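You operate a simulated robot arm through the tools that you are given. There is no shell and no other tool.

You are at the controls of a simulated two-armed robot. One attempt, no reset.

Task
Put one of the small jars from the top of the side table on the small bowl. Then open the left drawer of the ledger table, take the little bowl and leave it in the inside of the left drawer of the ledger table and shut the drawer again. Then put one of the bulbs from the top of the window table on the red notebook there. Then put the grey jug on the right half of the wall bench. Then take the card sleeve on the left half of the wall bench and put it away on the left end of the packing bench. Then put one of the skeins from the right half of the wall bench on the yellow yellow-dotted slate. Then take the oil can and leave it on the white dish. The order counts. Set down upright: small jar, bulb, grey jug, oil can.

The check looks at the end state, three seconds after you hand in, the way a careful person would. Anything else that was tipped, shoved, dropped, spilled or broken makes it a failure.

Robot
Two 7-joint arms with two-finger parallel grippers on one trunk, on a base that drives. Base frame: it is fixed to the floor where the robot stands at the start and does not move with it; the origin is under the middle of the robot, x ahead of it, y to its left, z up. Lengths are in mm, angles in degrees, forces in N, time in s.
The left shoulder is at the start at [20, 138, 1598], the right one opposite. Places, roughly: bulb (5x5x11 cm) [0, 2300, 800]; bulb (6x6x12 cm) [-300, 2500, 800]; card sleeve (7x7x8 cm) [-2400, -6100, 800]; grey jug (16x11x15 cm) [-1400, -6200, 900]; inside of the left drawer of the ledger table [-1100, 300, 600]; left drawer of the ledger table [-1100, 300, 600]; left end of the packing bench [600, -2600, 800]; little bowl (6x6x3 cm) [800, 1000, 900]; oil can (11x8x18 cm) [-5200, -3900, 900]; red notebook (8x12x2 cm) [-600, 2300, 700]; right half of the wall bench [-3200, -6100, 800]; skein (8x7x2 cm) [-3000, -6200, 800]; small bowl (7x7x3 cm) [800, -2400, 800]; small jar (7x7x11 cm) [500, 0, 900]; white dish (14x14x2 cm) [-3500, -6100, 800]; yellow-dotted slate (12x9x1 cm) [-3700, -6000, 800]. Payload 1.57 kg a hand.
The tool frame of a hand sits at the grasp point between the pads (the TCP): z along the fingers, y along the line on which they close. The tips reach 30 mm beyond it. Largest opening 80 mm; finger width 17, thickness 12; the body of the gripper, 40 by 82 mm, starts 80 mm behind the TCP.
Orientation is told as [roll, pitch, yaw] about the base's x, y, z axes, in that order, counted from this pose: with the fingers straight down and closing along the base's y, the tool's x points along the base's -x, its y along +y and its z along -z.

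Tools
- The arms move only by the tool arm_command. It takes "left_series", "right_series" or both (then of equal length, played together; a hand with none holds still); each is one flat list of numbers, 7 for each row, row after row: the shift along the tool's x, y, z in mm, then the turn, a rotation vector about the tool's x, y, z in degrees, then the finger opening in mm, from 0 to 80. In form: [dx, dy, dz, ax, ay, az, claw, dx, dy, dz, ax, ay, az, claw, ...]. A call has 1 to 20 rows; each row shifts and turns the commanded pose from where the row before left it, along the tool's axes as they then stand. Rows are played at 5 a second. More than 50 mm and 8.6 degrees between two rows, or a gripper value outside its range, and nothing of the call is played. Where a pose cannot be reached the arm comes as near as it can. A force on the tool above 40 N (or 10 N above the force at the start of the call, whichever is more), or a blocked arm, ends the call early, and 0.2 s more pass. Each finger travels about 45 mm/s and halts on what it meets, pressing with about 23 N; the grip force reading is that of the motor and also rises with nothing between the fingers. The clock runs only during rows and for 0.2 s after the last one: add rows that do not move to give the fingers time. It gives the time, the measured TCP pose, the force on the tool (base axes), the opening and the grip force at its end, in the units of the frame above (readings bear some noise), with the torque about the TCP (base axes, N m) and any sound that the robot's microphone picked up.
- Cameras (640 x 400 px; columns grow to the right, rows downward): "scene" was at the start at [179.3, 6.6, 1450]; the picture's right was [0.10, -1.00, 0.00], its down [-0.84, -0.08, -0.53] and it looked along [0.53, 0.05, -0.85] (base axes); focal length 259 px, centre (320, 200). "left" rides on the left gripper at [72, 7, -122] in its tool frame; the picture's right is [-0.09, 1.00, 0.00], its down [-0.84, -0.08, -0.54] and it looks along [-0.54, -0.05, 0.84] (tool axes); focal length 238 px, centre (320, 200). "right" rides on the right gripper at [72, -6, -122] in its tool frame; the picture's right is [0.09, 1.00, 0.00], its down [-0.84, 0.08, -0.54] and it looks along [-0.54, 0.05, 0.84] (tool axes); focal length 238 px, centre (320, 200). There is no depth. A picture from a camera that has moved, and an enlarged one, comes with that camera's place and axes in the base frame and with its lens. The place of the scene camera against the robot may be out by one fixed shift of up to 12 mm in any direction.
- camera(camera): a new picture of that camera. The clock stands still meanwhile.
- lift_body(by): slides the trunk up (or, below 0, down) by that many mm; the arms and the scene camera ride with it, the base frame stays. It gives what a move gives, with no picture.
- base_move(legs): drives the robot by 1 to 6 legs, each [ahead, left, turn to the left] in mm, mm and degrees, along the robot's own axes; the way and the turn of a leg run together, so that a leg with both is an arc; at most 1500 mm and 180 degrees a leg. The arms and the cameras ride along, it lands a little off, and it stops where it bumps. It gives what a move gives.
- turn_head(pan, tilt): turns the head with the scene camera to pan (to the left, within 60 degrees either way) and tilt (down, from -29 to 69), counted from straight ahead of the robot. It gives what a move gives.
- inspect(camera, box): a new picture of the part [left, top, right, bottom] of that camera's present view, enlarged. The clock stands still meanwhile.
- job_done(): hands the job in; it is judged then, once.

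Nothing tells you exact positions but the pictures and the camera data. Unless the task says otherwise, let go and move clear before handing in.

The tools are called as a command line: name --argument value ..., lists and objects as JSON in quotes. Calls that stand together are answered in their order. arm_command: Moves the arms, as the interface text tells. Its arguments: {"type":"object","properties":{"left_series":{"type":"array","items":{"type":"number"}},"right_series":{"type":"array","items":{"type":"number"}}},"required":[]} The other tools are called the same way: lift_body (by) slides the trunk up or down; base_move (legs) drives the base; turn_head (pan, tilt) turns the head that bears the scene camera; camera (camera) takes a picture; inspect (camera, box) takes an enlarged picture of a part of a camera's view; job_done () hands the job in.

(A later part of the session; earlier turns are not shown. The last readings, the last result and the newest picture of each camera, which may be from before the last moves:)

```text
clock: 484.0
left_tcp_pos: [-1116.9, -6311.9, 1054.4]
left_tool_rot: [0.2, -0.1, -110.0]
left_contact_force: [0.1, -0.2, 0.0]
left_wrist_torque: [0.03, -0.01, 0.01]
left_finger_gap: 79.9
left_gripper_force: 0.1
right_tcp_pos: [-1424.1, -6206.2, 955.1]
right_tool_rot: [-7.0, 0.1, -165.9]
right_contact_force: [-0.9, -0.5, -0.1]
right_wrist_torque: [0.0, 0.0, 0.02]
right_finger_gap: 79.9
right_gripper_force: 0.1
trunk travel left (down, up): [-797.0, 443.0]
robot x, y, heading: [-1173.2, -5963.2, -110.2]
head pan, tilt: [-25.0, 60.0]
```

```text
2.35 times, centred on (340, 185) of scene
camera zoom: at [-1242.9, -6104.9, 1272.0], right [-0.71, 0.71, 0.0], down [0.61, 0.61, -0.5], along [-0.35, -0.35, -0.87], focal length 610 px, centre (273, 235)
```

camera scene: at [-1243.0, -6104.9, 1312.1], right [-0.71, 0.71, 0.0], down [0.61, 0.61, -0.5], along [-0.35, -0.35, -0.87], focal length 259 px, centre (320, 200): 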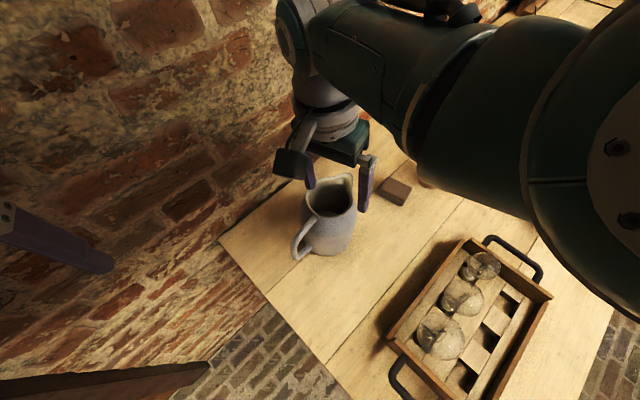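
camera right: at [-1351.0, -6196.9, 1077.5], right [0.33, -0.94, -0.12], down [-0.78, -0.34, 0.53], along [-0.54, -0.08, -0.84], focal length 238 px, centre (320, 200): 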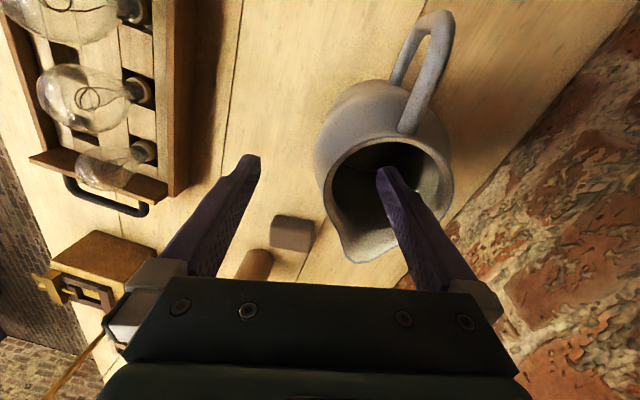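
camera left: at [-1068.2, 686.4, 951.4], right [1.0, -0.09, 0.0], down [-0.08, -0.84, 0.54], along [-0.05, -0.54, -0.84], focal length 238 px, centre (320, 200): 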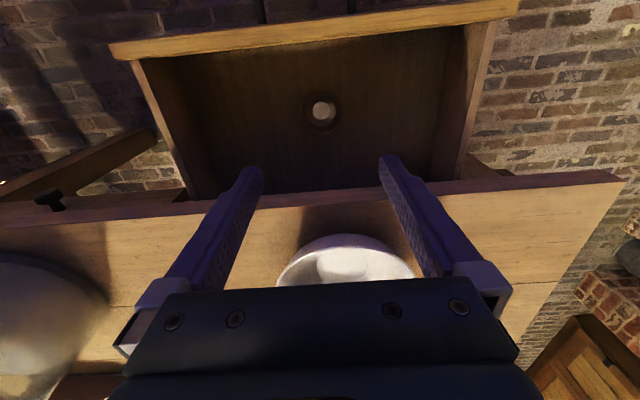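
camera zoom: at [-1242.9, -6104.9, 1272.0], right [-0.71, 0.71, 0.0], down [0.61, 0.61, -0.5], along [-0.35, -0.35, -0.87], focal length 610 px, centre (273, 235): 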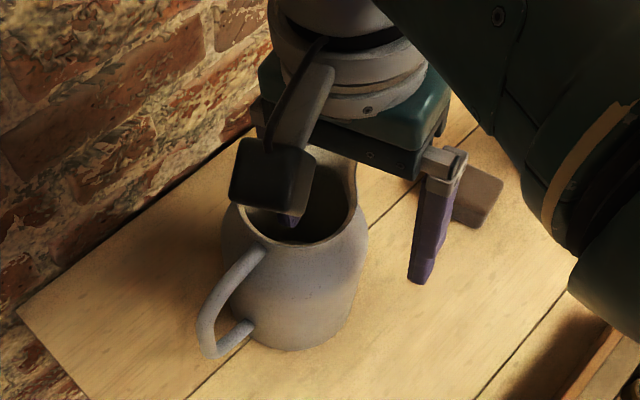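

arm_command --right_series '[0, 0, 0, 3, 0, 0, 80, 0, 0, 0, 0, 0, 0, 80]'

lift_body --by -36

camera --camera "right"

inspect --camera "scene" --box '[250, 100, 430, 270]'

```text
clock: 484.6
left_tcp_pos: [-1117.7, -6311.9, 1056.1]
left_tool_rot: [0.0, 0.0, -109.9]
left_contact_force: [0.8, 0.1, 0.1]
left_wrist_torque: [-0.02, 0.0, 0.0]
left_finger_gap: 80.2
left_gripper_force: 0.0
right_tcp_pos: [-1423.0, -6206.4, 954.0]
right_tool_rot: [-10.1, 0.0, -165.9]
right_contact_force: [-0.6, 0.8, 0.4]
right_wrist_torque: [-0.01, 0.02, 0.0]
right_finger_gap: 79.8
right_gripper_force: 0.1
trunk travel left (down, up): [-797.0, 443.0]
robot x, y, heading: [-1172.0, -5961.7, -109.7]
head pan, tilt: [-25.0, 60.0]
```

```text
clock: 485.4
left_tcp_pos: [-1117.7, -6311.4, 1019.8]
left_tool_rot: [0.2, -0.1, -110.0]
left_contact_force: [-0.2, -1.2, 0.1]
left_wrist_torque: [-0.04, 0.0, -0.01]
left_finger_gap: 80.0
left_gripper_force: 0.0
right_tcp_pos: [-1423.6, -6207.1, 917.6]
right_tool_rot: [-10.0, 0.1, -165.9]
right_contact_force: [0.0, -0.4, 0.2]
right_wrist_torque: [-0.03, 0.0, -0.01]
right_finger_gap: 80.0
right_gripper_force: 0.0
trunk travel left (down, up): [-761.0, 479.0]
robot x, y, heading: [-1170.9, -5961.6, -110.1]
head pan, tilt: [-25.0, 60.0]
```

```text
taken
camera right: at [-1349.4, -6203.0, 1040.4], right [0.33, -0.93, -0.17], down [-0.77, -0.37, 0.52], along [-0.55, -0.04, -0.84], focal length 238 px, centre (320, 200)
```

right: 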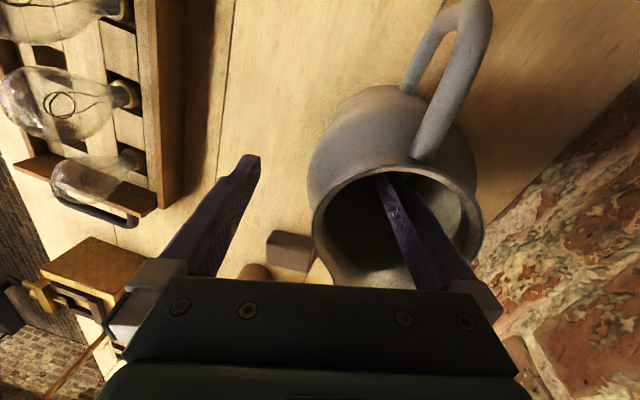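

```text
2.35 times, centred on (340, 185) of scene
camera zoom: at [-1242.9, -6104.9, 1236.0], right [-0.71, 0.71, 0.0], down [0.61, 0.61, -0.5], along [-0.35, -0.35, -0.87], focal length 610 px, centre (273, 235)
```

zoom: 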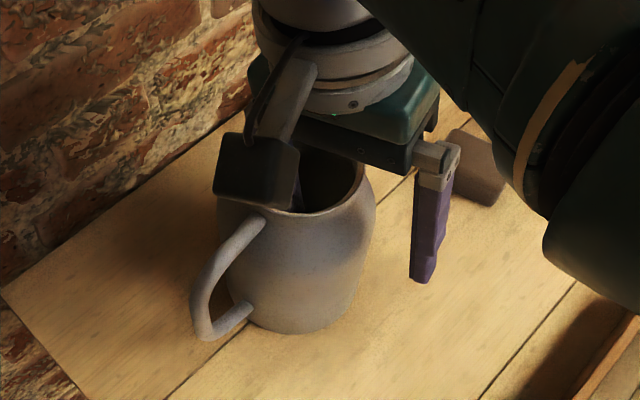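

arm_command --right_series '[0, 0, 0, 0, 0, 0, 60, 0, 0, 0, 0, 0, 0, 40, 0, 0, 0, 0, 0, 0, 25, 0, 0, 0, 0, 0, 0, 12, 0, 0, 0, 0, 0, 0, 6, 0, 0, 0, 0, 0, 0, 0, 0, 0, 0, 0, 0, 0, 0, 0, 0, 0, 0, 0, 0, 0]'

camera --camera "right"

inspect --camera "scene" --box '[250, 100, 430, 270]'

```text
clock: 487.2
left_tcp_pos: [-1116.8, -6311.6, 1020.7]
left_tool_rot: [0.1, 0.0, -110.1]
left_contact_force: [0.0, -0.4, -0.1]
left_wrist_torque: [0.01, -0.03, 0.0]
left_finger_gap: 79.8
left_gripper_force: 0.1
right_tcp_pos: [-1423.2, -6206.3, 920.1]
right_tool_rot: [-10.0, 0.0, -165.9]
right_contact_force: [0.0, -0.8, 1.6]
right_wrist_torque: [-0.33, -0.05, -0.03]
right_finger_gap: 18.4
right_gripper_force: 23.3
trunk travel left (down, up): [-761.0, 479.0]
robot x, y, heading: [-1170.8, -5964.9, -110.1]
head pan, tilt: [-25.0, 60.0]
```

```text
taken
camera right: at [-1349.5, -6203.2, 1040.7], right [0.33, -0.93, -0.17], down [-0.77, -0.37, 0.52], along [-0.55, -0.04, -0.84], focal length 238 px, centre (320, 200)
```

right: 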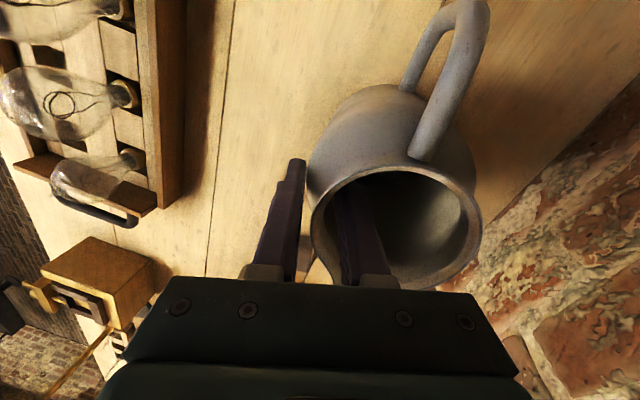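

```text
2.35 times, centred on (340, 185) of scene
camera zoom: at [-1243.0, -6104.9, 1236.1], right [-0.71, 0.71, 0.0], down [0.61, 0.61, -0.5], along [-0.35, -0.35, -0.87], focal length 610 px, centre (273, 235)
```

zoom: 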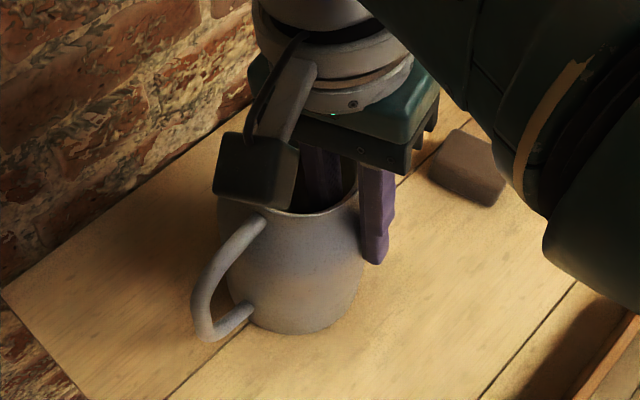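

The wall flares more than expected, so gripping like this would tilt the jug. I'll reopen, lean the hand to match the wall and grip again.

arm_command --right_series '[0, 0, 0, 0, 0, 0, 40, 0, 0, 0, 0, 0, 0, 60, 0, 0, 0, 0, 0, 0, 80, 0, 0, 0, 0, 0, 0, 80, 0, 0, 0, 0, 0, 0, 80, 0, -2, 0, 7, 0, 0, 80, 0, -2, 0, 7, 0, 0, 80, 0, 0, 0, 0, 0, 0, 80]'

camera --camera "right"

inspect --camera "scene" --box '[250, 100, 430, 270]'

```text
clock: 489.0
left_tcp_pos: [-1117.4, -6311.6, 1020.1]
left_tool_rot: [0.1, 0.0, -110.0]
left_contact_force: [-0.9, -0.1, -0.2]
left_wrist_torque: [0.0, -0.04, -0.01]
left_finger_gap: 80.1
left_gripper_force: 0.1
right_tcp_pos: [-1425.4, -6202.8, 921.8]
right_tool_rot: [-24.0, 0.0, -166.1]
right_contact_force: [0.2, 0.2, 0.0]
right_wrist_torque: [0.02, -0.04, 0.01]
right_finger_gap: 79.7
right_gripper_force: 0.1
trunk travel left (down, up): [-761.0, 479.0]
robot x, y, heading: [-1174.0, -5966.1, -109.8]
head pan, tilt: [-25.0, 60.0]
```

```text
taken
camera right: at [-1343.6, -6227.2, 1034.6], right [0.31, -0.86, -0.41], down [-0.74, -0.49, 0.46], along [-0.6, 0.16, -0.79], focal length 238 px, centre (320, 200)
```

right: 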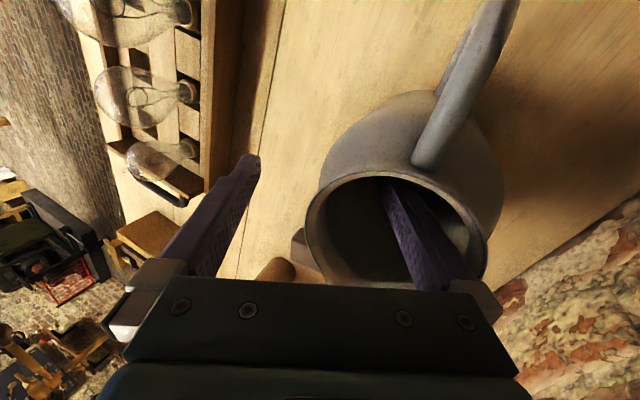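

```text
2.35 times, centred on (340, 185) of scene
camera zoom: at [-1243.0, -6105.0, 1236.1], right [-0.71, 0.71, 0.0], down [0.61, 0.61, -0.5], along [-0.35, -0.35, -0.87], focal length 610 px, centre (273, 235)
```

zoom: 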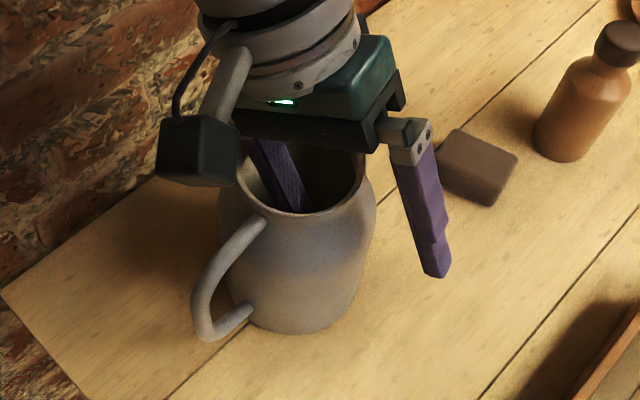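

arm_command --right_series '[0, 0, 0, 0, 0, 0, 60, 0, 0, 0, 0, 0, 0, 40, 0, 0, 0, 0, 0, 0, 25, 0, 0, 0, 0, 0, 0, 12, 0, 0, 0, 0, 0, 0, 6, 0, 0, 0, 0, 0, 0, 0, 0, 0, 0, 0, 0, 0, 0, 0, 0, 0, 0, 0, 0, 0]'

camera --camera "right"

inspect --camera "scene" --box '[250, 100, 430, 270]'

```text
clock: 490.8
left_tcp_pos: [-1118.5, -6311.3, 1021.4]
left_tool_rot: [0.0, 0.0, -110.0]
left_contact_force: [-0.4, 0.2, -0.2]
left_wrist_torque: [-0.01, 0.01, 0.03]
left_finger_gap: 79.6
left_gripper_force: 0.1
right_tcp_pos: [-1425.9, -6203.6, 920.6]
right_tool_rot: [-23.9, -0.1, -165.8]
right_contact_force: [0.1, 0.0, 14.7]
right_wrist_torque: [-1.5, -0.22, -0.07]
right_finger_gap: 28.0
right_gripper_force: 23.5
trunk travel left (down, up): [-761.0, 479.0]
robot x, y, heading: [-1168.8, -5964.4, -109.9]
head pan, tilt: [-25.0, 60.0]
```

```text
taken
camera right: at [-1344.2, -6228.2, 1035.2], right [0.31, -0.86, -0.4], down [-0.74, -0.49, 0.47], along [-0.6, 0.15, -0.79], focal length 238 px, centre (320, 200)
```

right: 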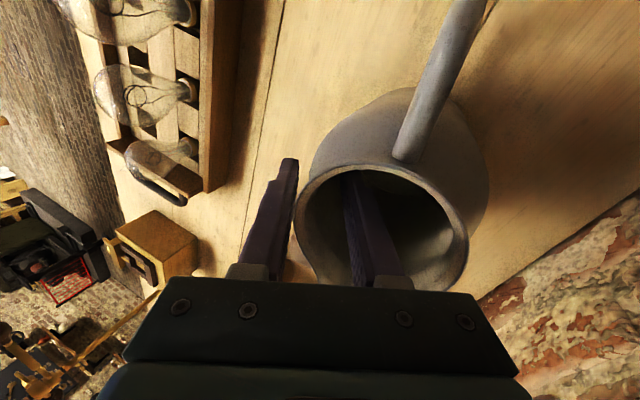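

```text
2.35 times, centred on (340, 185) of scene
camera zoom: at [-1243.5, -6105.6, 1236.3], right [-0.71, 0.71, 0.0], down [0.61, 0.61, -0.5], along [-0.35, -0.35, -0.87], focal length 610 px, centre (273, 235)
```

zoom: 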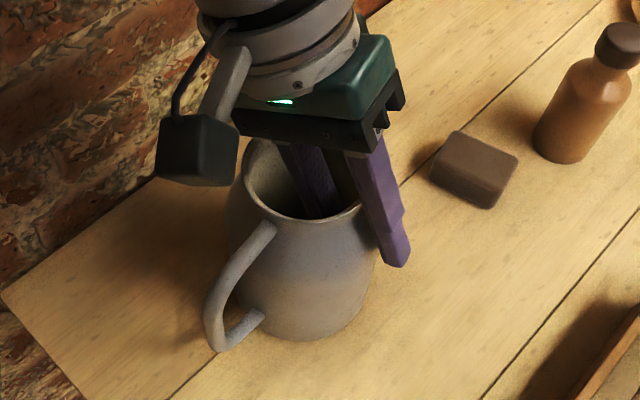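

The mismatch got worse, so the wall is actually close to vertical. I'll open, bring the lean back to about zero and regrip.

arm_command --right_series '[0, 0, 0, 0, 0, 0, 32, 0, 0, 0, 0, 0, 0, 40, 0, 0, 0, 0, 0, 0, 60, 0, 0, 0, 0, 0, 0, 80, 0, 0, 0, 0, 0, 0, 80, 0, 0, 0, 0, 0, 0, 80, 0, 0, 0, -8, 0, 0, 80, 0, 0, 0, -8, 0, 0, 80, 0, 0, 0, -8, 0, 0, 80, 0, 0, 0, 0, 0, 0, 80]'

camera --camera "right"

inspect --camera "scene" --box '[250, 100, 430, 270]'

```text
clock: 493.0
left_tcp_pos: [-1116.9, -6310.1, 1020.7]
left_tool_rot: [0.1, 0.0, -110.0]
left_contact_force: [0.5, 0.1, 0.1]
left_wrist_torque: [-0.03, -0.02, 0.0]
left_finger_gap: 80.3
left_gripper_force: 0.1
right_tcp_pos: [-1426.9, -6201.1, 920.0]
right_tool_rot: [-0.1, 0.0, -165.9]
right_contact_force: [0.3, 0.3, 0.4]
right_wrist_torque: [0.01, -0.03, -0.01]
right_finger_gap: 79.8
right_gripper_force: 0.0
trunk travel left (down, up): [-761.0, 479.0]
robot x, y, heading: [-1174.5, -5964.8, -110.0]
head pan, tilt: [-25.0, 60.0]
```

```text
taken
camera right: at [-1357.0, -6177.6, 1042.2], right [0.33, -0.94, 0.0], down [-0.79, -0.28, 0.54], along [-0.51, -0.18, -0.84], focal length 238 px, centre (320, 200)
```

right: 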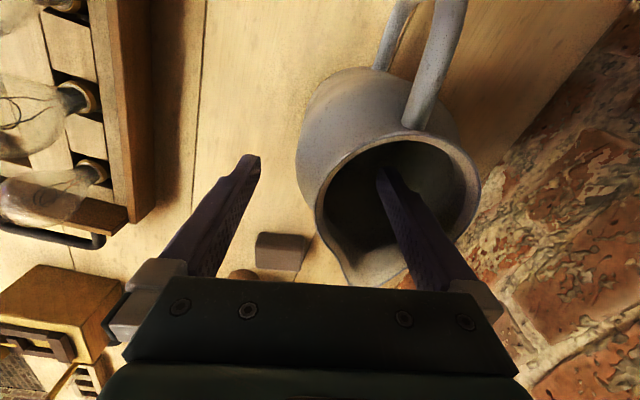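

```text
2.35 times, centred on (340, 185) of scene
camera zoom: at [-1242.9, -6104.8, 1236.0], right [-0.71, 0.71, 0.0], down [0.61, 0.61, -0.5], along [-0.35, -0.35, -0.87], focal length 610 px, centre (273, 235)
```

zoom: 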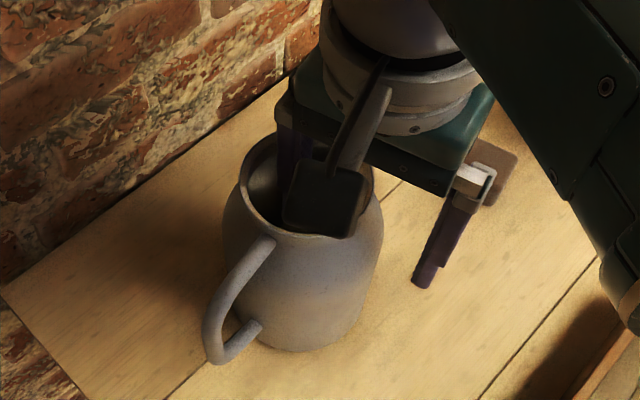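

arm_command --right_series '[0, 0, 0, 0, 0, 0, 60, 0, 0, 0, 0, 0, 0, 40, 0, 0, 0, 0, 0, 0, 25, 0, 0, 0, 0, 0, 0, 12, 0, 0, 0, 0, 0, 0, 6, 0, 0, 0, 0, 0, 0, 0, 0, 0, 0, 0, 0, 0, 0, 0, 0, 0, 0, 0, 0, 0]'

camera --camera "right"

inspect --camera "scene" --box '[250, 100, 430, 270]'

```text
clock: 494.8
left_tcp_pos: [-1118.0, -6310.4, 1019.9]
left_tool_rot: [0.1, -0.1, -110.0]
left_contact_force: [0.0, -0.5, -0.4]
left_wrist_torque: [-0.02, -0.01, 0.0]
left_finger_gap: 80.0
left_gripper_force: 0.1
right_tcp_pos: [-1425.9, -6201.8, 921.0]
right_tool_rot: [0.0, -0.2, -165.9]
right_contact_force: [0.1, -0.1, -3.1]
right_wrist_torque: [0.09, 0.07, -0.01]
right_finger_gap: 15.4
right_gripper_force: 22.6
trunk travel left (down, up): [-761.0, 479.0]
robot x, y, heading: [-1171.2, -5962.2, -109.9]
head pan, tilt: [-25.0, 60.0]
```

```text
taken
camera right: at [-1356.6, -6177.7, 1042.0], right [0.33, -0.94, 0.0], down [-0.79, -0.28, 0.54], along [-0.51, -0.18, -0.84], focal length 238 px, centre (320, 200)
```

right: 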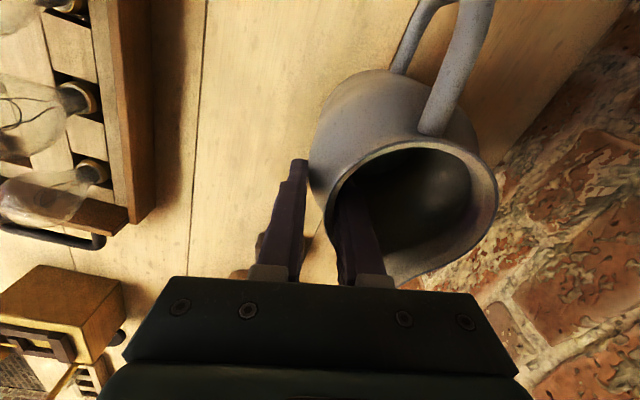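

```text
2.35 times, centred on (340, 185) of scene
camera zoom: at [-1242.8, -6104.7, 1236.0], right [-0.71, 0.71, 0.0], down [0.61, 0.61, -0.5], along [-0.35, -0.35, -0.87], focal length 610 px, centre (273, 235)
```

zoom: 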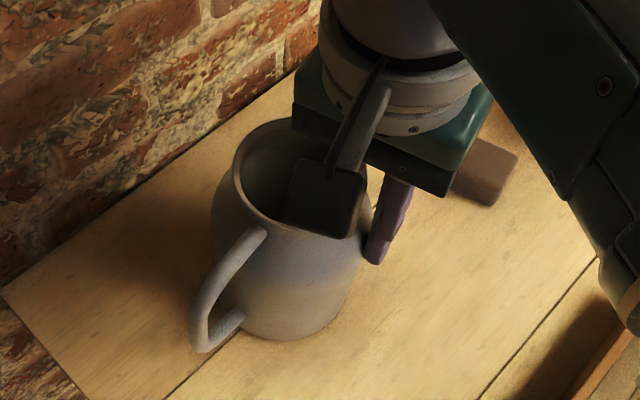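

Now the torque is small, so this grip is nearly parallel to the wall. I'll lift slightly and check how it hangs.

lift_body --by 20

camera --camera "right"

inspect --camera "scene" --box '[250, 100, 430, 270]'

```text
clock: 495.5
left_tcp_pos: [-1116.7, -6310.4, 1040.5]
left_tool_rot: [0.1, 0.1, -110.1]
left_contact_force: [-0.6, 0.3, 0.2]
left_wrist_torque: [0.0, 0.02, 0.04]
left_finger_gap: 80.1
left_gripper_force: 0.0
right_tcp_pos: [-1426.5, -6201.6, 938.8]
right_tool_rot: [0.0, -0.1, -165.8]
right_contact_force: [0.9, -0.5, -3.8]
right_wrist_torque: [0.13, 0.07, 0.02]
right_finger_gap: 15.3
right_gripper_force: 23.0
trunk travel left (down, up): [-781.0, 459.0]
robot x, y, heading: [-1173.8, -5962.8, -110.1]
head pan, tilt: [-25.0, 60.0]
```

```text
taken
camera right: at [-1356.6, -6177.6, 1062.1], right [0.33, -0.94, 0.0], down [-0.79, -0.28, 0.54], along [-0.51, -0.18, -0.84], focal length 238 px, centre (320, 200)
```

right: 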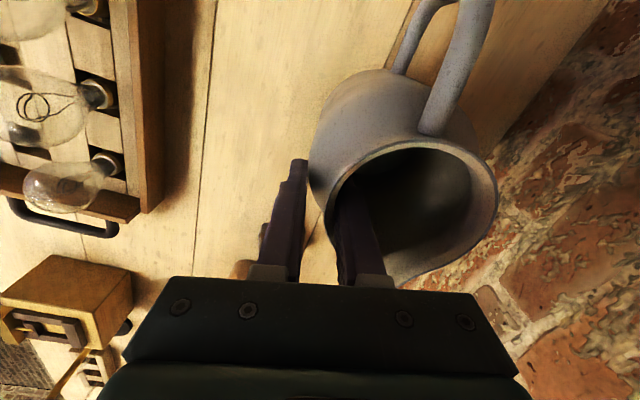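

```text
2.35 times, centred on (340, 185) of scene
camera zoom: at [-1242.8, -6104.7, 1256.0], right [-0.71, 0.71, 0.0], down [0.61, 0.61, -0.5], along [-0.35, -0.35, -0.87], focal length 610 px, centre (273, 235)
```

zoom: 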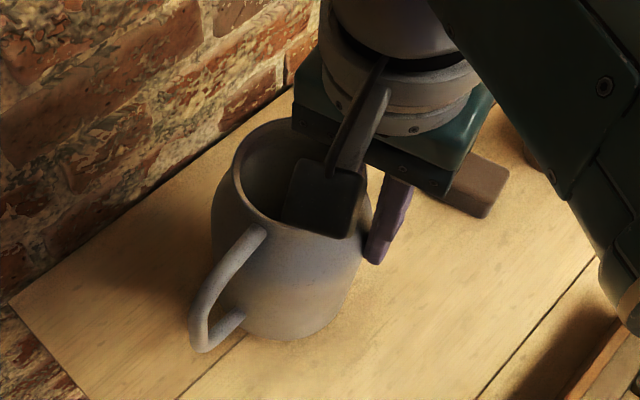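

The jug hangs steadily (about 4 N). I'll lift it, back off from the bench and go along to the right half.

lift_body --by 150

base_move --legs '[[-400, 0, 0], [0, 0, 20]]'

turn_head --pan -30 --tilt 30

camera --camera "scene"

```text
clock: 497.2
left_tcp_pos: [-1117.3, -6310.5, 1189.9]
left_tool_rot: [0.0, 0.0, -110.1]
left_contact_force: [-0.2, 0.2, 0.7]
left_wrist_torque: [0.02, -0.02, -0.03]
left_finger_gap: 80.1
left_gripper_force: 0.1
right_tcp_pos: [-1426.0, -6202.3, 1090.3]
right_tool_rot: [-0.2, -0.2, -165.9]
right_contact_force: [0.7, -0.1, -3.9]
right_wrist_torque: [0.13, 0.07, 0.01]
right_finger_gap: 15.1
right_gripper_force: 22.7
trunk travel left (down, up): [-931.0, 309.0]
robot x, y, heading: [-1173.9, -5960.5, -109.9]
head pan, tilt: [-25.0, 60.0]
```

```text
clock: 500.9
left_tcp_pos: [-860.7, -5885.1, 1190.6]
left_tool_rot: [0.1, 0.1, -89.6]
left_contact_force: [0.6, 0.1, 0.3]
left_wrist_torque: [0.03, 0.01, 0.0]
left_finger_gap: 80.0
left_gripper_force: 0.1
right_tcp_pos: [-1188.3, -5892.5, 1090.0]
right_tool_rot: [-0.2, -0.1, -145.5]
right_contact_force: [-0.5, 0.7, -4.2]
right_wrist_torque: [0.11, 0.1, -0.01]
right_finger_gap: 15.2
right_gripper_force: 24.0
trunk travel left (down, up): [-931.0, 309.0]
robot x, y, heading: [-1037.7, -5580.9, -89.3]
head pan, tilt: [-25.0, 60.0]
```

```text
clock: 501.8
left_tcp_pos: [-859.4, -5886.4, 1190.0]
left_tool_rot: [0.1, 0.0, -89.6]
left_contact_force: [0.4, 0.7, -0.5]
left_wrist_torque: [-0.01, 0.01, 0.02]
left_finger_gap: 80.1
left_gripper_force: 0.1
right_tcp_pos: [-1188.7, -5892.9, 1090.6]
right_tool_rot: [-0.2, 0.0, -145.3]
right_contact_force: [0.0, 0.3, -3.1]
right_wrist_torque: [0.1, 0.12, -0.02]
right_finger_gap: 15.5
right_gripper_force: 23.4
trunk travel left (down, up): [-931.0, 309.0]
robot x, y, heading: [-1031.4, -5581.8, -89.6]
head pan, tilt: [-30.0, 30.0]
```

```text
taken
camera scene: at [-1067.0, -5758.7, 1448.0], right [-0.87, 0.49, 0.0], down [0.25, 0.44, -0.87], along [-0.43, -0.75, -0.5], focal length 259 px, centre (320, 200)
```

scene: 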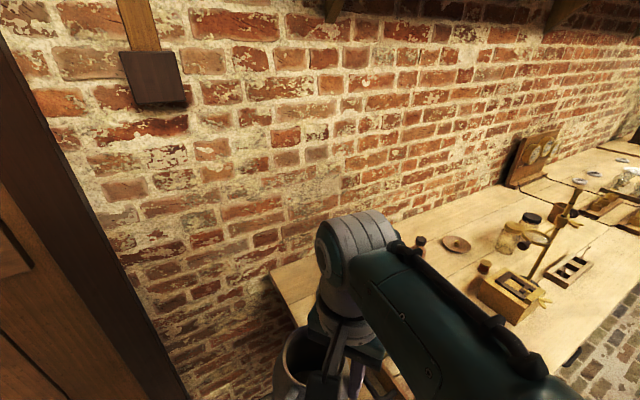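

base_move --legs '[[-250, 0, 0], [0, -1100, 0], [0, -900, 0]]'

turn_head --pan 0 --tilt 30

camera --camera "scene"

inspect --camera "scene" --box '[100, 140, 400, 330]'

turn_head --pan -35 --tilt 30

camera --camera "scene"

```text
clock: 513.3
left_tcp_pos: [-2865.6, -5659.0, 1189.6]
left_tool_rot: [0.0, 0.0, -88.1]
left_contact_force: [0.3, -0.7, 0.6]
left_wrist_torque: [0.04, -0.01, 0.01]
left_finger_gap: 79.8
left_gripper_force: 0.1
right_tcp_pos: [-3194.3, -5673.5, 1089.8]
right_tool_rot: [-0.3, -0.1, -144.0]
right_contact_force: [-0.1, -1.2, -2.9]
right_wrist_torque: [0.12, 0.12, 0.01]
right_finger_gap: 15.4
right_gripper_force: 23.1
trunk travel left (down, up): [-931.0, 309.0]
robot x, y, heading: [-3045.8, -5360.0, -88.0]
head pan, tilt: [-30.0, 30.0]
```

```text
clock: 514.2
left_tcp_pos: [-2865.2, -5660.1, 1189.6]
left_tool_rot: [0.1, 0.0, -88.3]
left_contact_force: [-0.9, -0.7, 0.2]
left_wrist_torque: [-0.01, 0.02, -0.03]
left_finger_gap: 80.1
left_gripper_force: 0.2
right_tcp_pos: [-3194.1, -5672.5, 1089.2]
right_tool_rot: [-0.3, -0.1, -144.1]
right_contact_force: [0.1, 0.0, -2.6]
right_wrist_torque: [0.11, 0.11, 0.0]
right_finger_gap: 15.2
right_gripper_force: 22.9
trunk travel left (down, up): [-931.0, 309.0]
robot x, y, heading: [-3046.8, -5356.7, -88.3]
head pan, tilt: [0.0, 30.0]
```

```text
taken
camera scene: at [-3029.2, -5548.1, 1448.1], right [-1.0, -0.03, 0.0], down [-0.02, 0.5, -0.87], along [0.03, -0.87, -0.5], focal length 259 px, centre (320, 200)
```

scene: 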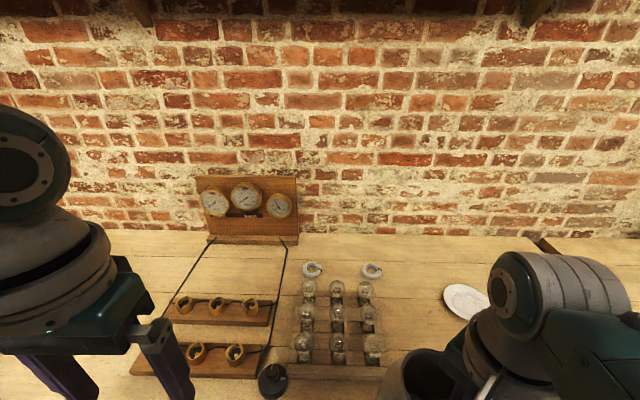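

```text
2.11 times, centred on (250, 235) of scene
camera zoom: at [-3029.2, -5548.1, 1448.1], right [-1.0, -0.03, 0.0], down [-0.02, 0.5, -0.87], along [0.03, -0.87, -0.5], focal length 546 px, centre (467, 126)
```

zoom: 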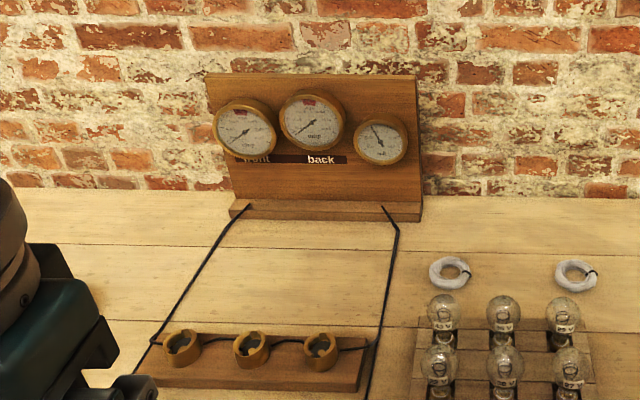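

```text
clock: 515.2
left_tcp_pos: [-2864.3, -5659.9, 1189.2]
left_tool_rot: [0.1, 0.0, -88.3]
left_contact_force: [0.7, 0.0, 0.4]
left_wrist_torque: [-0.02, 0.0, -0.02]
left_finger_gap: 80.0
left_gripper_force: 0.1
right_tcp_pos: [-3193.9, -5673.4, 1090.0]
right_tool_rot: [-0.1, -0.2, -144.0]
right_contact_force: [-0.5, 0.3, -4.0]
right_wrist_torque: [0.11, 0.11, 0.05]
right_finger_gap: 15.2
right_gripper_force: 22.9
trunk travel left (down, up): [-931.0, 309.0]
robot x, y, heading: [-3044.4, -5356.4, -88.3]
head pan, tilt: [-35.0, 30.0]
```

```text
taken
camera scene: at [-3081.4, -5533.4, 1448.1], right [-0.84, 0.55, 0.0], down [0.27, 0.42, -0.87], along [-0.47, -0.72, -0.5], focal length 259 px, centre (320, 200)
```

scene: 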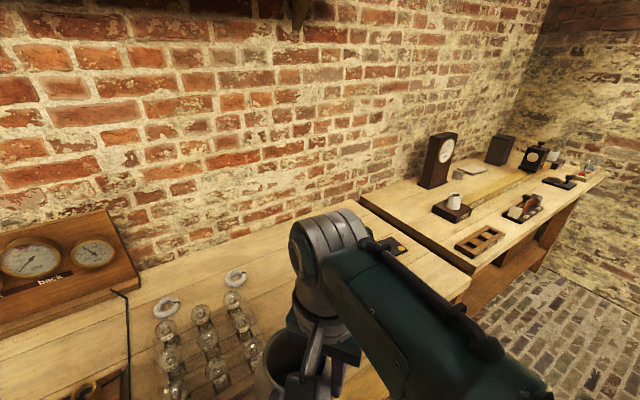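

base_move --legs '[[0, 0, -1.7], [400, -201, 0]]'

turn_head --pan -20 --tilt 45

camera --camera "scene"

camera --camera "right"

camera --camera "left"

```text
clock: 518.3
left_tcp_pos: [-3077.8, -6072.5, 1190.2]
left_tool_rot: [0.1, 0.1, -90.1]
left_contact_force: [-0.5, 0.1, -0.6]
left_wrist_torque: [0.02, -0.03, -0.04]
left_finger_gap: 80.1
left_gripper_force: 0.0
right_tcp_pos: [-3406.9, -6076.2, 1090.1]
right_tool_rot: [-0.2, -0.1, -145.8]
right_contact_force: [0.1, -0.4, -3.8]
right_wrist_torque: [0.1, 0.11, -0.04]
right_finger_gap: 15.1
right_gripper_force: 23.6
trunk travel left (down, up): [-931.0, 309.0]
robot x, y, heading: [-3246.8, -5765.0, -90.1]
head pan, tilt: [-35.0, 30.0]
```

```text
clock: 519.1
left_tcp_pos: [-3078.4, -6071.8, 1190.7]
left_tool_rot: [0.1, 0.1, -90.1]
left_contact_force: [0.2, -0.1, -0.7]
left_wrist_torque: [-0.02, -0.02, 0.01]
left_finger_gap: 80.0
left_gripper_force: 0.1
right_tcp_pos: [-3407.4, -6074.6, 1090.6]
right_tool_rot: [-0.2, -0.2, -146.0]
right_contact_force: [0.1, -0.3, -4.6]
right_wrist_torque: [0.09, 0.14, 0.01]
right_finger_gap: 15.3
right_gripper_force: 23.1
trunk travel left (down, up): [-931.0, 309.0]
robot x, y, heading: [-3249.3, -5766.9, -90.2]
head pan, tilt: [-20.0, 45.0]
```

```text
taken
camera scene: at [-3265.8, -5941.3, 1425.5], right [-0.94, 0.34, 0.0], down [0.24, 0.66, -0.71], along [-0.24, -0.66, -0.71], focal length 259 px, centre (320, 200)
```

scene: 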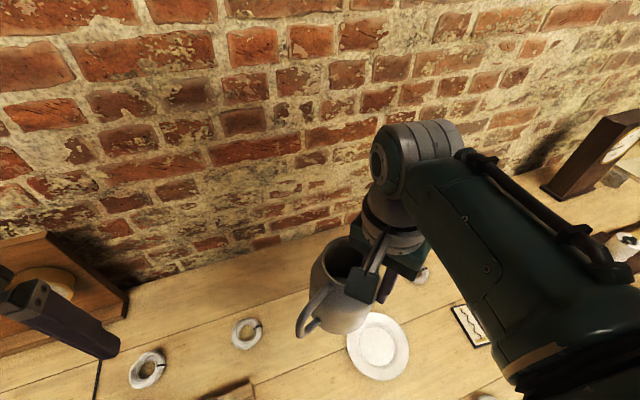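

```text
taken
camera right: at [-3349.5, -6029.3, 1211.6], right [0.63, -0.77, -0.01], down [-0.65, -0.53, 0.54], along [-0.42, -0.34, -0.84], focal length 238 px, centre (320, 200)
```

right: 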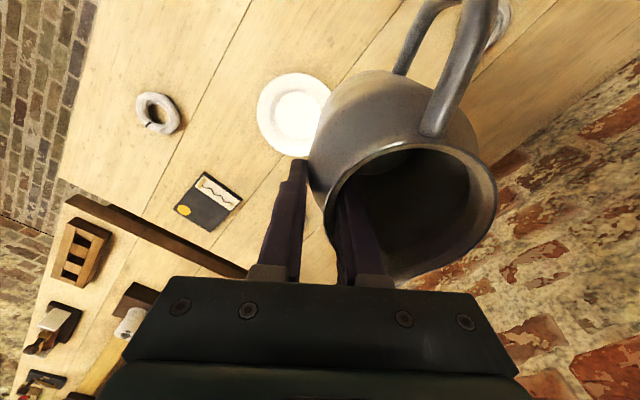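

```text
taken
camera left: at [-3071.9, -6000.3, 1311.1], right [1.0, -0.09, 0.0], down [-0.08, -0.84, 0.54], along [-0.05, -0.54, -0.84], focal length 238 px, centre (320, 200)
```

left: 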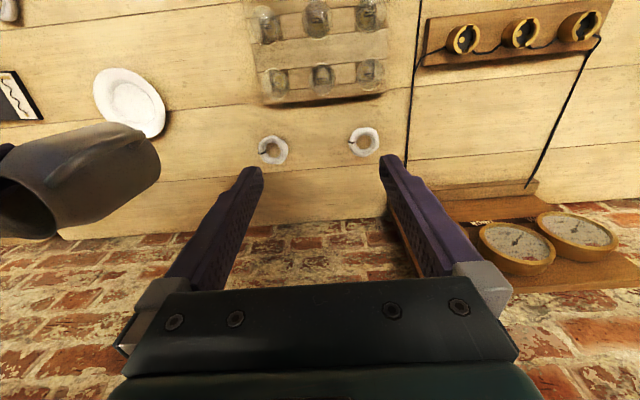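

base_move --legs '[[170, 13, 0.2]]'

lift_body --by -110

camera --camera "scene"

camera --camera "right"

camera --camera "left"

```text
clock: 520.6
left_tcp_pos: [-3063.4, -6223.4, 1189.3]
left_tool_rot: [0.0, -0.1, -90.0]
left_contact_force: [0.0, 0.1, -0.3]
left_wrist_torque: [0.0, -0.01, 0.01]
left_finger_gap: 79.8
left_gripper_force: 0.2
right_tcp_pos: [-3396.2, -6227.3, 1090.1]
right_tool_rot: [-0.2, -0.4, -146.0]
right_contact_force: [0.4, -0.2, -2.6]
right_wrist_torque: [0.09, 0.12, -0.03]
right_finger_gap: 15.1
right_gripper_force: 22.7
trunk travel left (down, up): [-931.0, 309.0]
robot x, y, heading: [-3234.5, -5918.3, -90.2]
head pan, tilt: [-20.0, 45.0]
stopped in leg 1: the robot was blocked; the commanded pose is now the measured one
```

```text
clock: 522.0
left_tcp_pos: [-3064.8, -6224.6, 1080.7]
left_tool_rot: [0.2, -0.1, -90.0]
left_contact_force: [-0.1, 0.3, -0.4]
left_wrist_torque: [-0.01, 0.02, -0.05]
left_finger_gap: 79.9
left_gripper_force: 0.1
right_tcp_pos: [-3393.8, -6227.2, 980.7]
right_tool_rot: [-0.1, -0.3, -146.0]
right_contact_force: [0.4, 0.3, -3.6]
right_wrist_torque: [0.13, 0.09, -0.01]
right_finger_gap: 14.9
right_gripper_force: 22.8
trunk travel left (down, up): [-821.0, 419.0]
robot x, y, heading: [-3237.9, -5918.2, -90.1]
head pan, tilt: [-20.0, 45.0]
```

```text
taken
camera scene: at [-3252.4, -6092.8, 1315.5], right [-0.94, 0.34, 0.0], down [0.24, 0.66, -0.71], along [-0.24, -0.66, -0.71], focal length 259 px, centre (320, 200)
```

scene: 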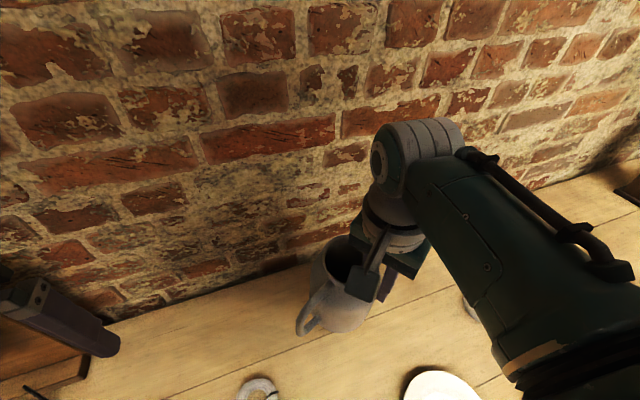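

```text
taken
camera right: at [-3336.6, -6181.7, 1102.2], right [0.63, -0.77, 0.0], down [-0.65, -0.53, 0.55], along [-0.42, -0.34, -0.84], focal length 238 px, centre (320, 200)
```

right: 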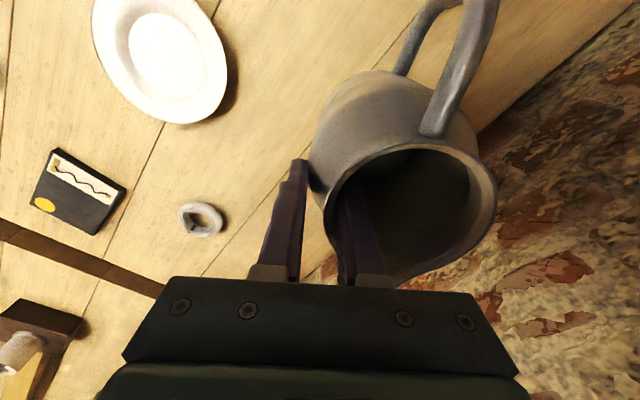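

```text
taken
camera left: at [-3058.5, -6152.0, 1201.4], right [1.0, -0.09, 0.0], down [-0.08, -0.84, 0.54], along [-0.05, -0.54, -0.84], focal length 238 px, centre (320, 200)
```

left: 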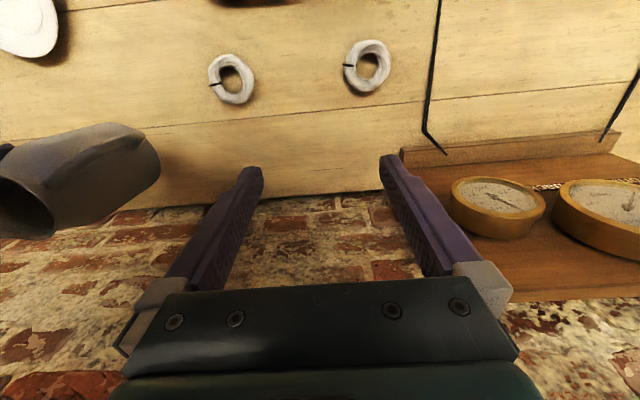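

lift_body --by -46

arm_command --right_series '[0, 0, 3, 0, 0, 0, 0, 0, 0, 3, 0, 0, 0, 0, 0, 0, 2, 0, 0, 0, 0, 0, 0, 2, 0, 0, 0, 0, 0, 0, 0, 0, 0, 0, 0]'

inspect --camera "scene" --box '[260, 190, 460, 370]'

```text
clock: 522.9
left_tcp_pos: [-3064.5, -6223.5, 1034.1]
left_tool_rot: [0.2, -0.1, -90.0]
left_contact_force: [0.1, -0.5, -0.5]
left_wrist_torque: [0.0, 0.01, 0.01]
left_finger_gap: 80.3
left_gripper_force: 0.1
right_tcp_pos: [-3394.1, -6228.5, 933.4]
right_tool_rot: [-0.1, -0.2, -146.0]
right_contact_force: [-1.1, 0.3, -3.0]
right_wrist_torque: [0.09, 0.1, 0.0]
right_finger_gap: 15.2
right_gripper_force: 22.6
trunk travel left (down, up): [-775.0, 465.0]
robot x, y, heading: [-3239.8, -5918.5, -89.8]
head pan, tilt: [-20.0, 45.0]
```

```text
clock: 524.1
left_tcp_pos: [-3064.8, -6224.1, 1034.1]
left_tool_rot: [0.1, 0.0, -89.9]
left_contact_force: [0.2, 0.2, -0.3]
left_wrist_torque: [-0.01, -0.01, -0.01]
left_finger_gap: 80.0
left_gripper_force: 0.0
right_tcp_pos: [-3394.9, -6228.0, 925.0]
right_tool_rot: [-0.1, -0.3, -146.1]
right_contact_force: [0.1, -0.2, -3.3]
right_wrist_torque: [0.11, 0.14, -0.02]
right_finger_gap: 15.3
right_gripper_force: 23.1
trunk travel left (down, up): [-775.0, 465.0]
robot x, y, heading: [-3234.6, -5915.0, -90.0]
head pan, tilt: [-20.0, 45.0]
```

```text
2.22 times, centred on (360, 280) of scene
camera zoom: at [-3252.4, -6092.7, 1269.4], right [-0.94, 0.34, 0.0], down [0.24, 0.66, -0.71], along [-0.24, -0.66, -0.71], focal length 576 px, centre (231, 22)
```

zoom: 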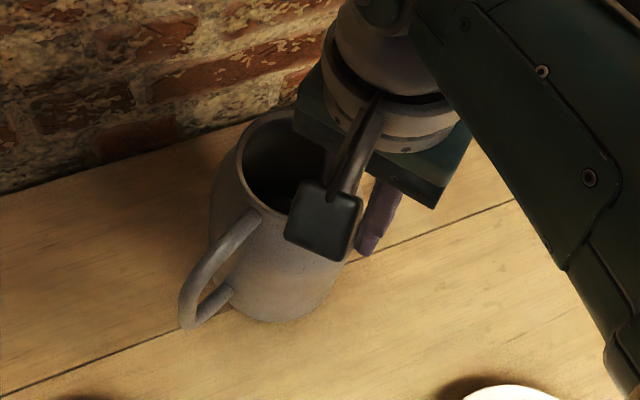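

arm_command --right_series '[0, 0, 2, 0, 0, 0, 0, 0, 0, 2, 0, 0, 0, 0, 0, 0, 2, 0, 0, 0, 0, 0, 0, 1.5, 0, 0, 0, 0, 0, 0, 1.5, 0, 0, 0, 0, 0, 0, 0, 0, 0, 0, 0]'

inspect --camera "scene" --box '[260, 190, 460, 370]'

```text
clock: 525.5
left_tcp_pos: [-3065.7, -6225.2, 1034.2]
left_tool_rot: [0.0, 0.0, -90.0]
left_contact_force: [0.3, 0.1, 0.4]
left_wrist_torque: [-0.02, 0.01, 0.02]
left_finger_gap: 79.8
left_gripper_force: 0.1
right_tcp_pos: [-3395.8, -6228.7, 917.2]
right_tool_rot: [-0.1, -0.4, -146.0]
right_contact_force: [-1.6, 1.7, 12.5]
right_wrist_torque: [0.3, 0.3, 0.03]
right_finger_gap: 15.0
right_gripper_force: 23.5
trunk travel left (down, up): [-775.0, 465.0]
robot x, y, heading: [-3236.1, -5914.6, -90.0]
head pan, tilt: [-20.0, 45.0]
```

```text
2.22 times, centred on (360, 280) of scene
camera zoom: at [-3253.0, -6093.1, 1269.6], right [-0.94, 0.34, 0.0], down [0.24, 0.66, -0.71], along [-0.24, -0.66, -0.71], focal length 576 px, centre (231, 22)
```

zoom: 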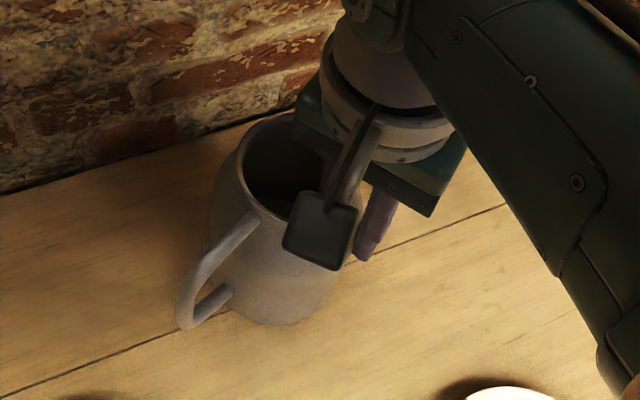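

arm_command --right_series '[0, 0, -1, 0, 0, 0, 8, 0, 0, 0, 0, 0, 0, 14, 0, 0, 0, 0, 0, 0, 18, 0, 0, 0, 0, 0, 0, 24, 0, 0, 0, 0, 0, 0, 40, 0, 0, 0, 0, 0, 0, 60, 0, 0, 0, 0, 0, 0, 60]'

camera --camera "right"

inspect --camera "scene" --box '[260, 190, 460, 370]'

```text
clock: 527.1
left_tcp_pos: [-3064.8, -6224.3, 1034.4]
left_tool_rot: [0.1, -0.1, -90.0]
left_contact_force: [0.3, 0.5, 0.6]
left_wrist_torque: [-0.03, -0.02, 0.04]
left_finger_gap: 80.0
left_gripper_force: 0.0
right_tcp_pos: [-3395.6, -6227.0, 916.6]
right_tool_rot: [-0.1, -0.2, -145.9]
right_contact_force: [0.1, 0.1, 1.1]
right_wrist_torque: [0.04, -0.01, 0.02]
right_finger_gap: 59.7
right_gripper_force: 0.1
trunk travel left (down, up): [-775.0, 465.0]
robot x, y, heading: [-3233.3, -5919.7, -90.2]
head pan, tilt: [-20.0, 45.0]
```

```text
taken
camera right: at [-3337.4, -6181.5, 1038.0], right [0.63, -0.77, 0.0], down [-0.65, -0.53, 0.55], along [-0.42, -0.34, -0.84], focal length 238 px, centre (320, 200)
```

right: 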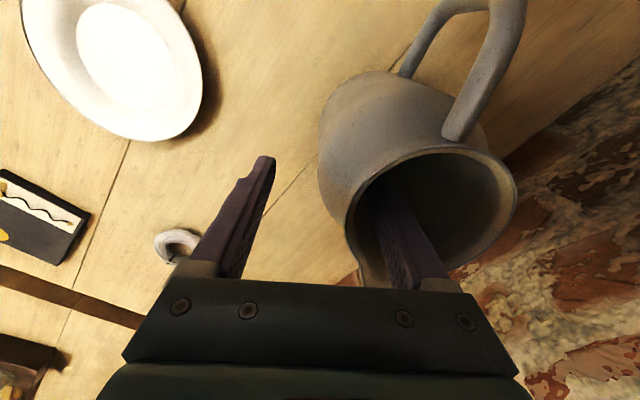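

```text
2.22 times, centred on (360, 280) of scene
camera zoom: at [-3252.5, -6092.9, 1269.5], right [-0.94, 0.34, 0.0], down [0.24, 0.66, -0.71], along [-0.24, -0.66, -0.71], focal length 576 px, centre (231, 22)
```

zoom: 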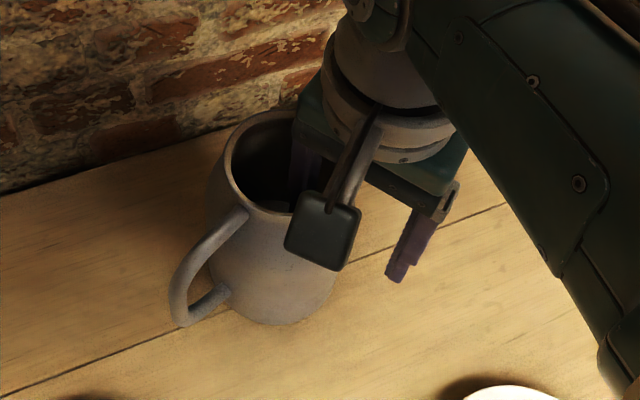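

lift_body --by 180

camera --camera "scene"

camera --camera "right"

```text
clock: 529.1
left_tcp_pos: [-3064.0, -6223.9, 1214.5]
left_tool_rot: [0.2, 0.1, -90.1]
left_contact_force: [0.9, 0.1, 0.4]
left_wrist_torque: [-0.02, 0.0, -0.01]
left_finger_gap: 80.1
left_gripper_force: 0.0
right_tcp_pos: [-3395.2, -6229.0, 1096.3]
right_tool_rot: [-0.2, -0.4, -145.8]
right_contact_force: [0.1, 0.0, 0.1]
right_wrist_torque: [-0.02, 0.05, -0.04]
right_finger_gap: 60.2
right_gripper_force: 0.0
trunk travel left (down, up): [-955.0, 285.0]
robot x, y, heading: [-3234.6, -5915.3, -90.1]
head pan, tilt: [-20.0, 45.0]
```

```text
taken
camera scene: at [-3252.5, -6092.5, 1449.9], right [-0.94, 0.34, 0.0], down [0.24, 0.66, -0.71], along [-0.24, -0.66, -0.71], focal length 259 px, centre (320, 200)
```

scene: 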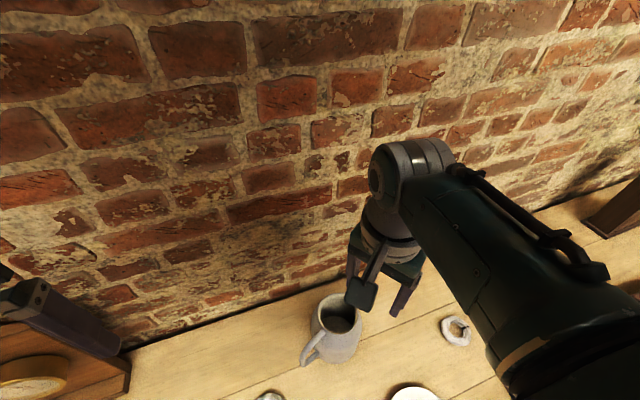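

```text
taken
camera right: at [-3337.4, -6181.1, 1218.4], right [0.63, -0.77, 0.0], down [-0.65, -0.53, 0.55], along [-0.42, -0.34, -0.84], focal length 238 px, centre (320, 200)
```

right: 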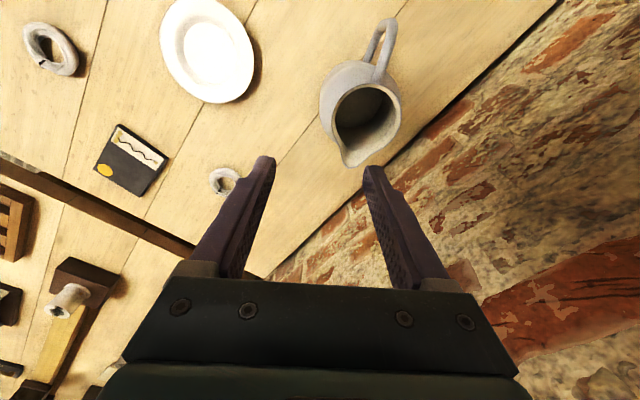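

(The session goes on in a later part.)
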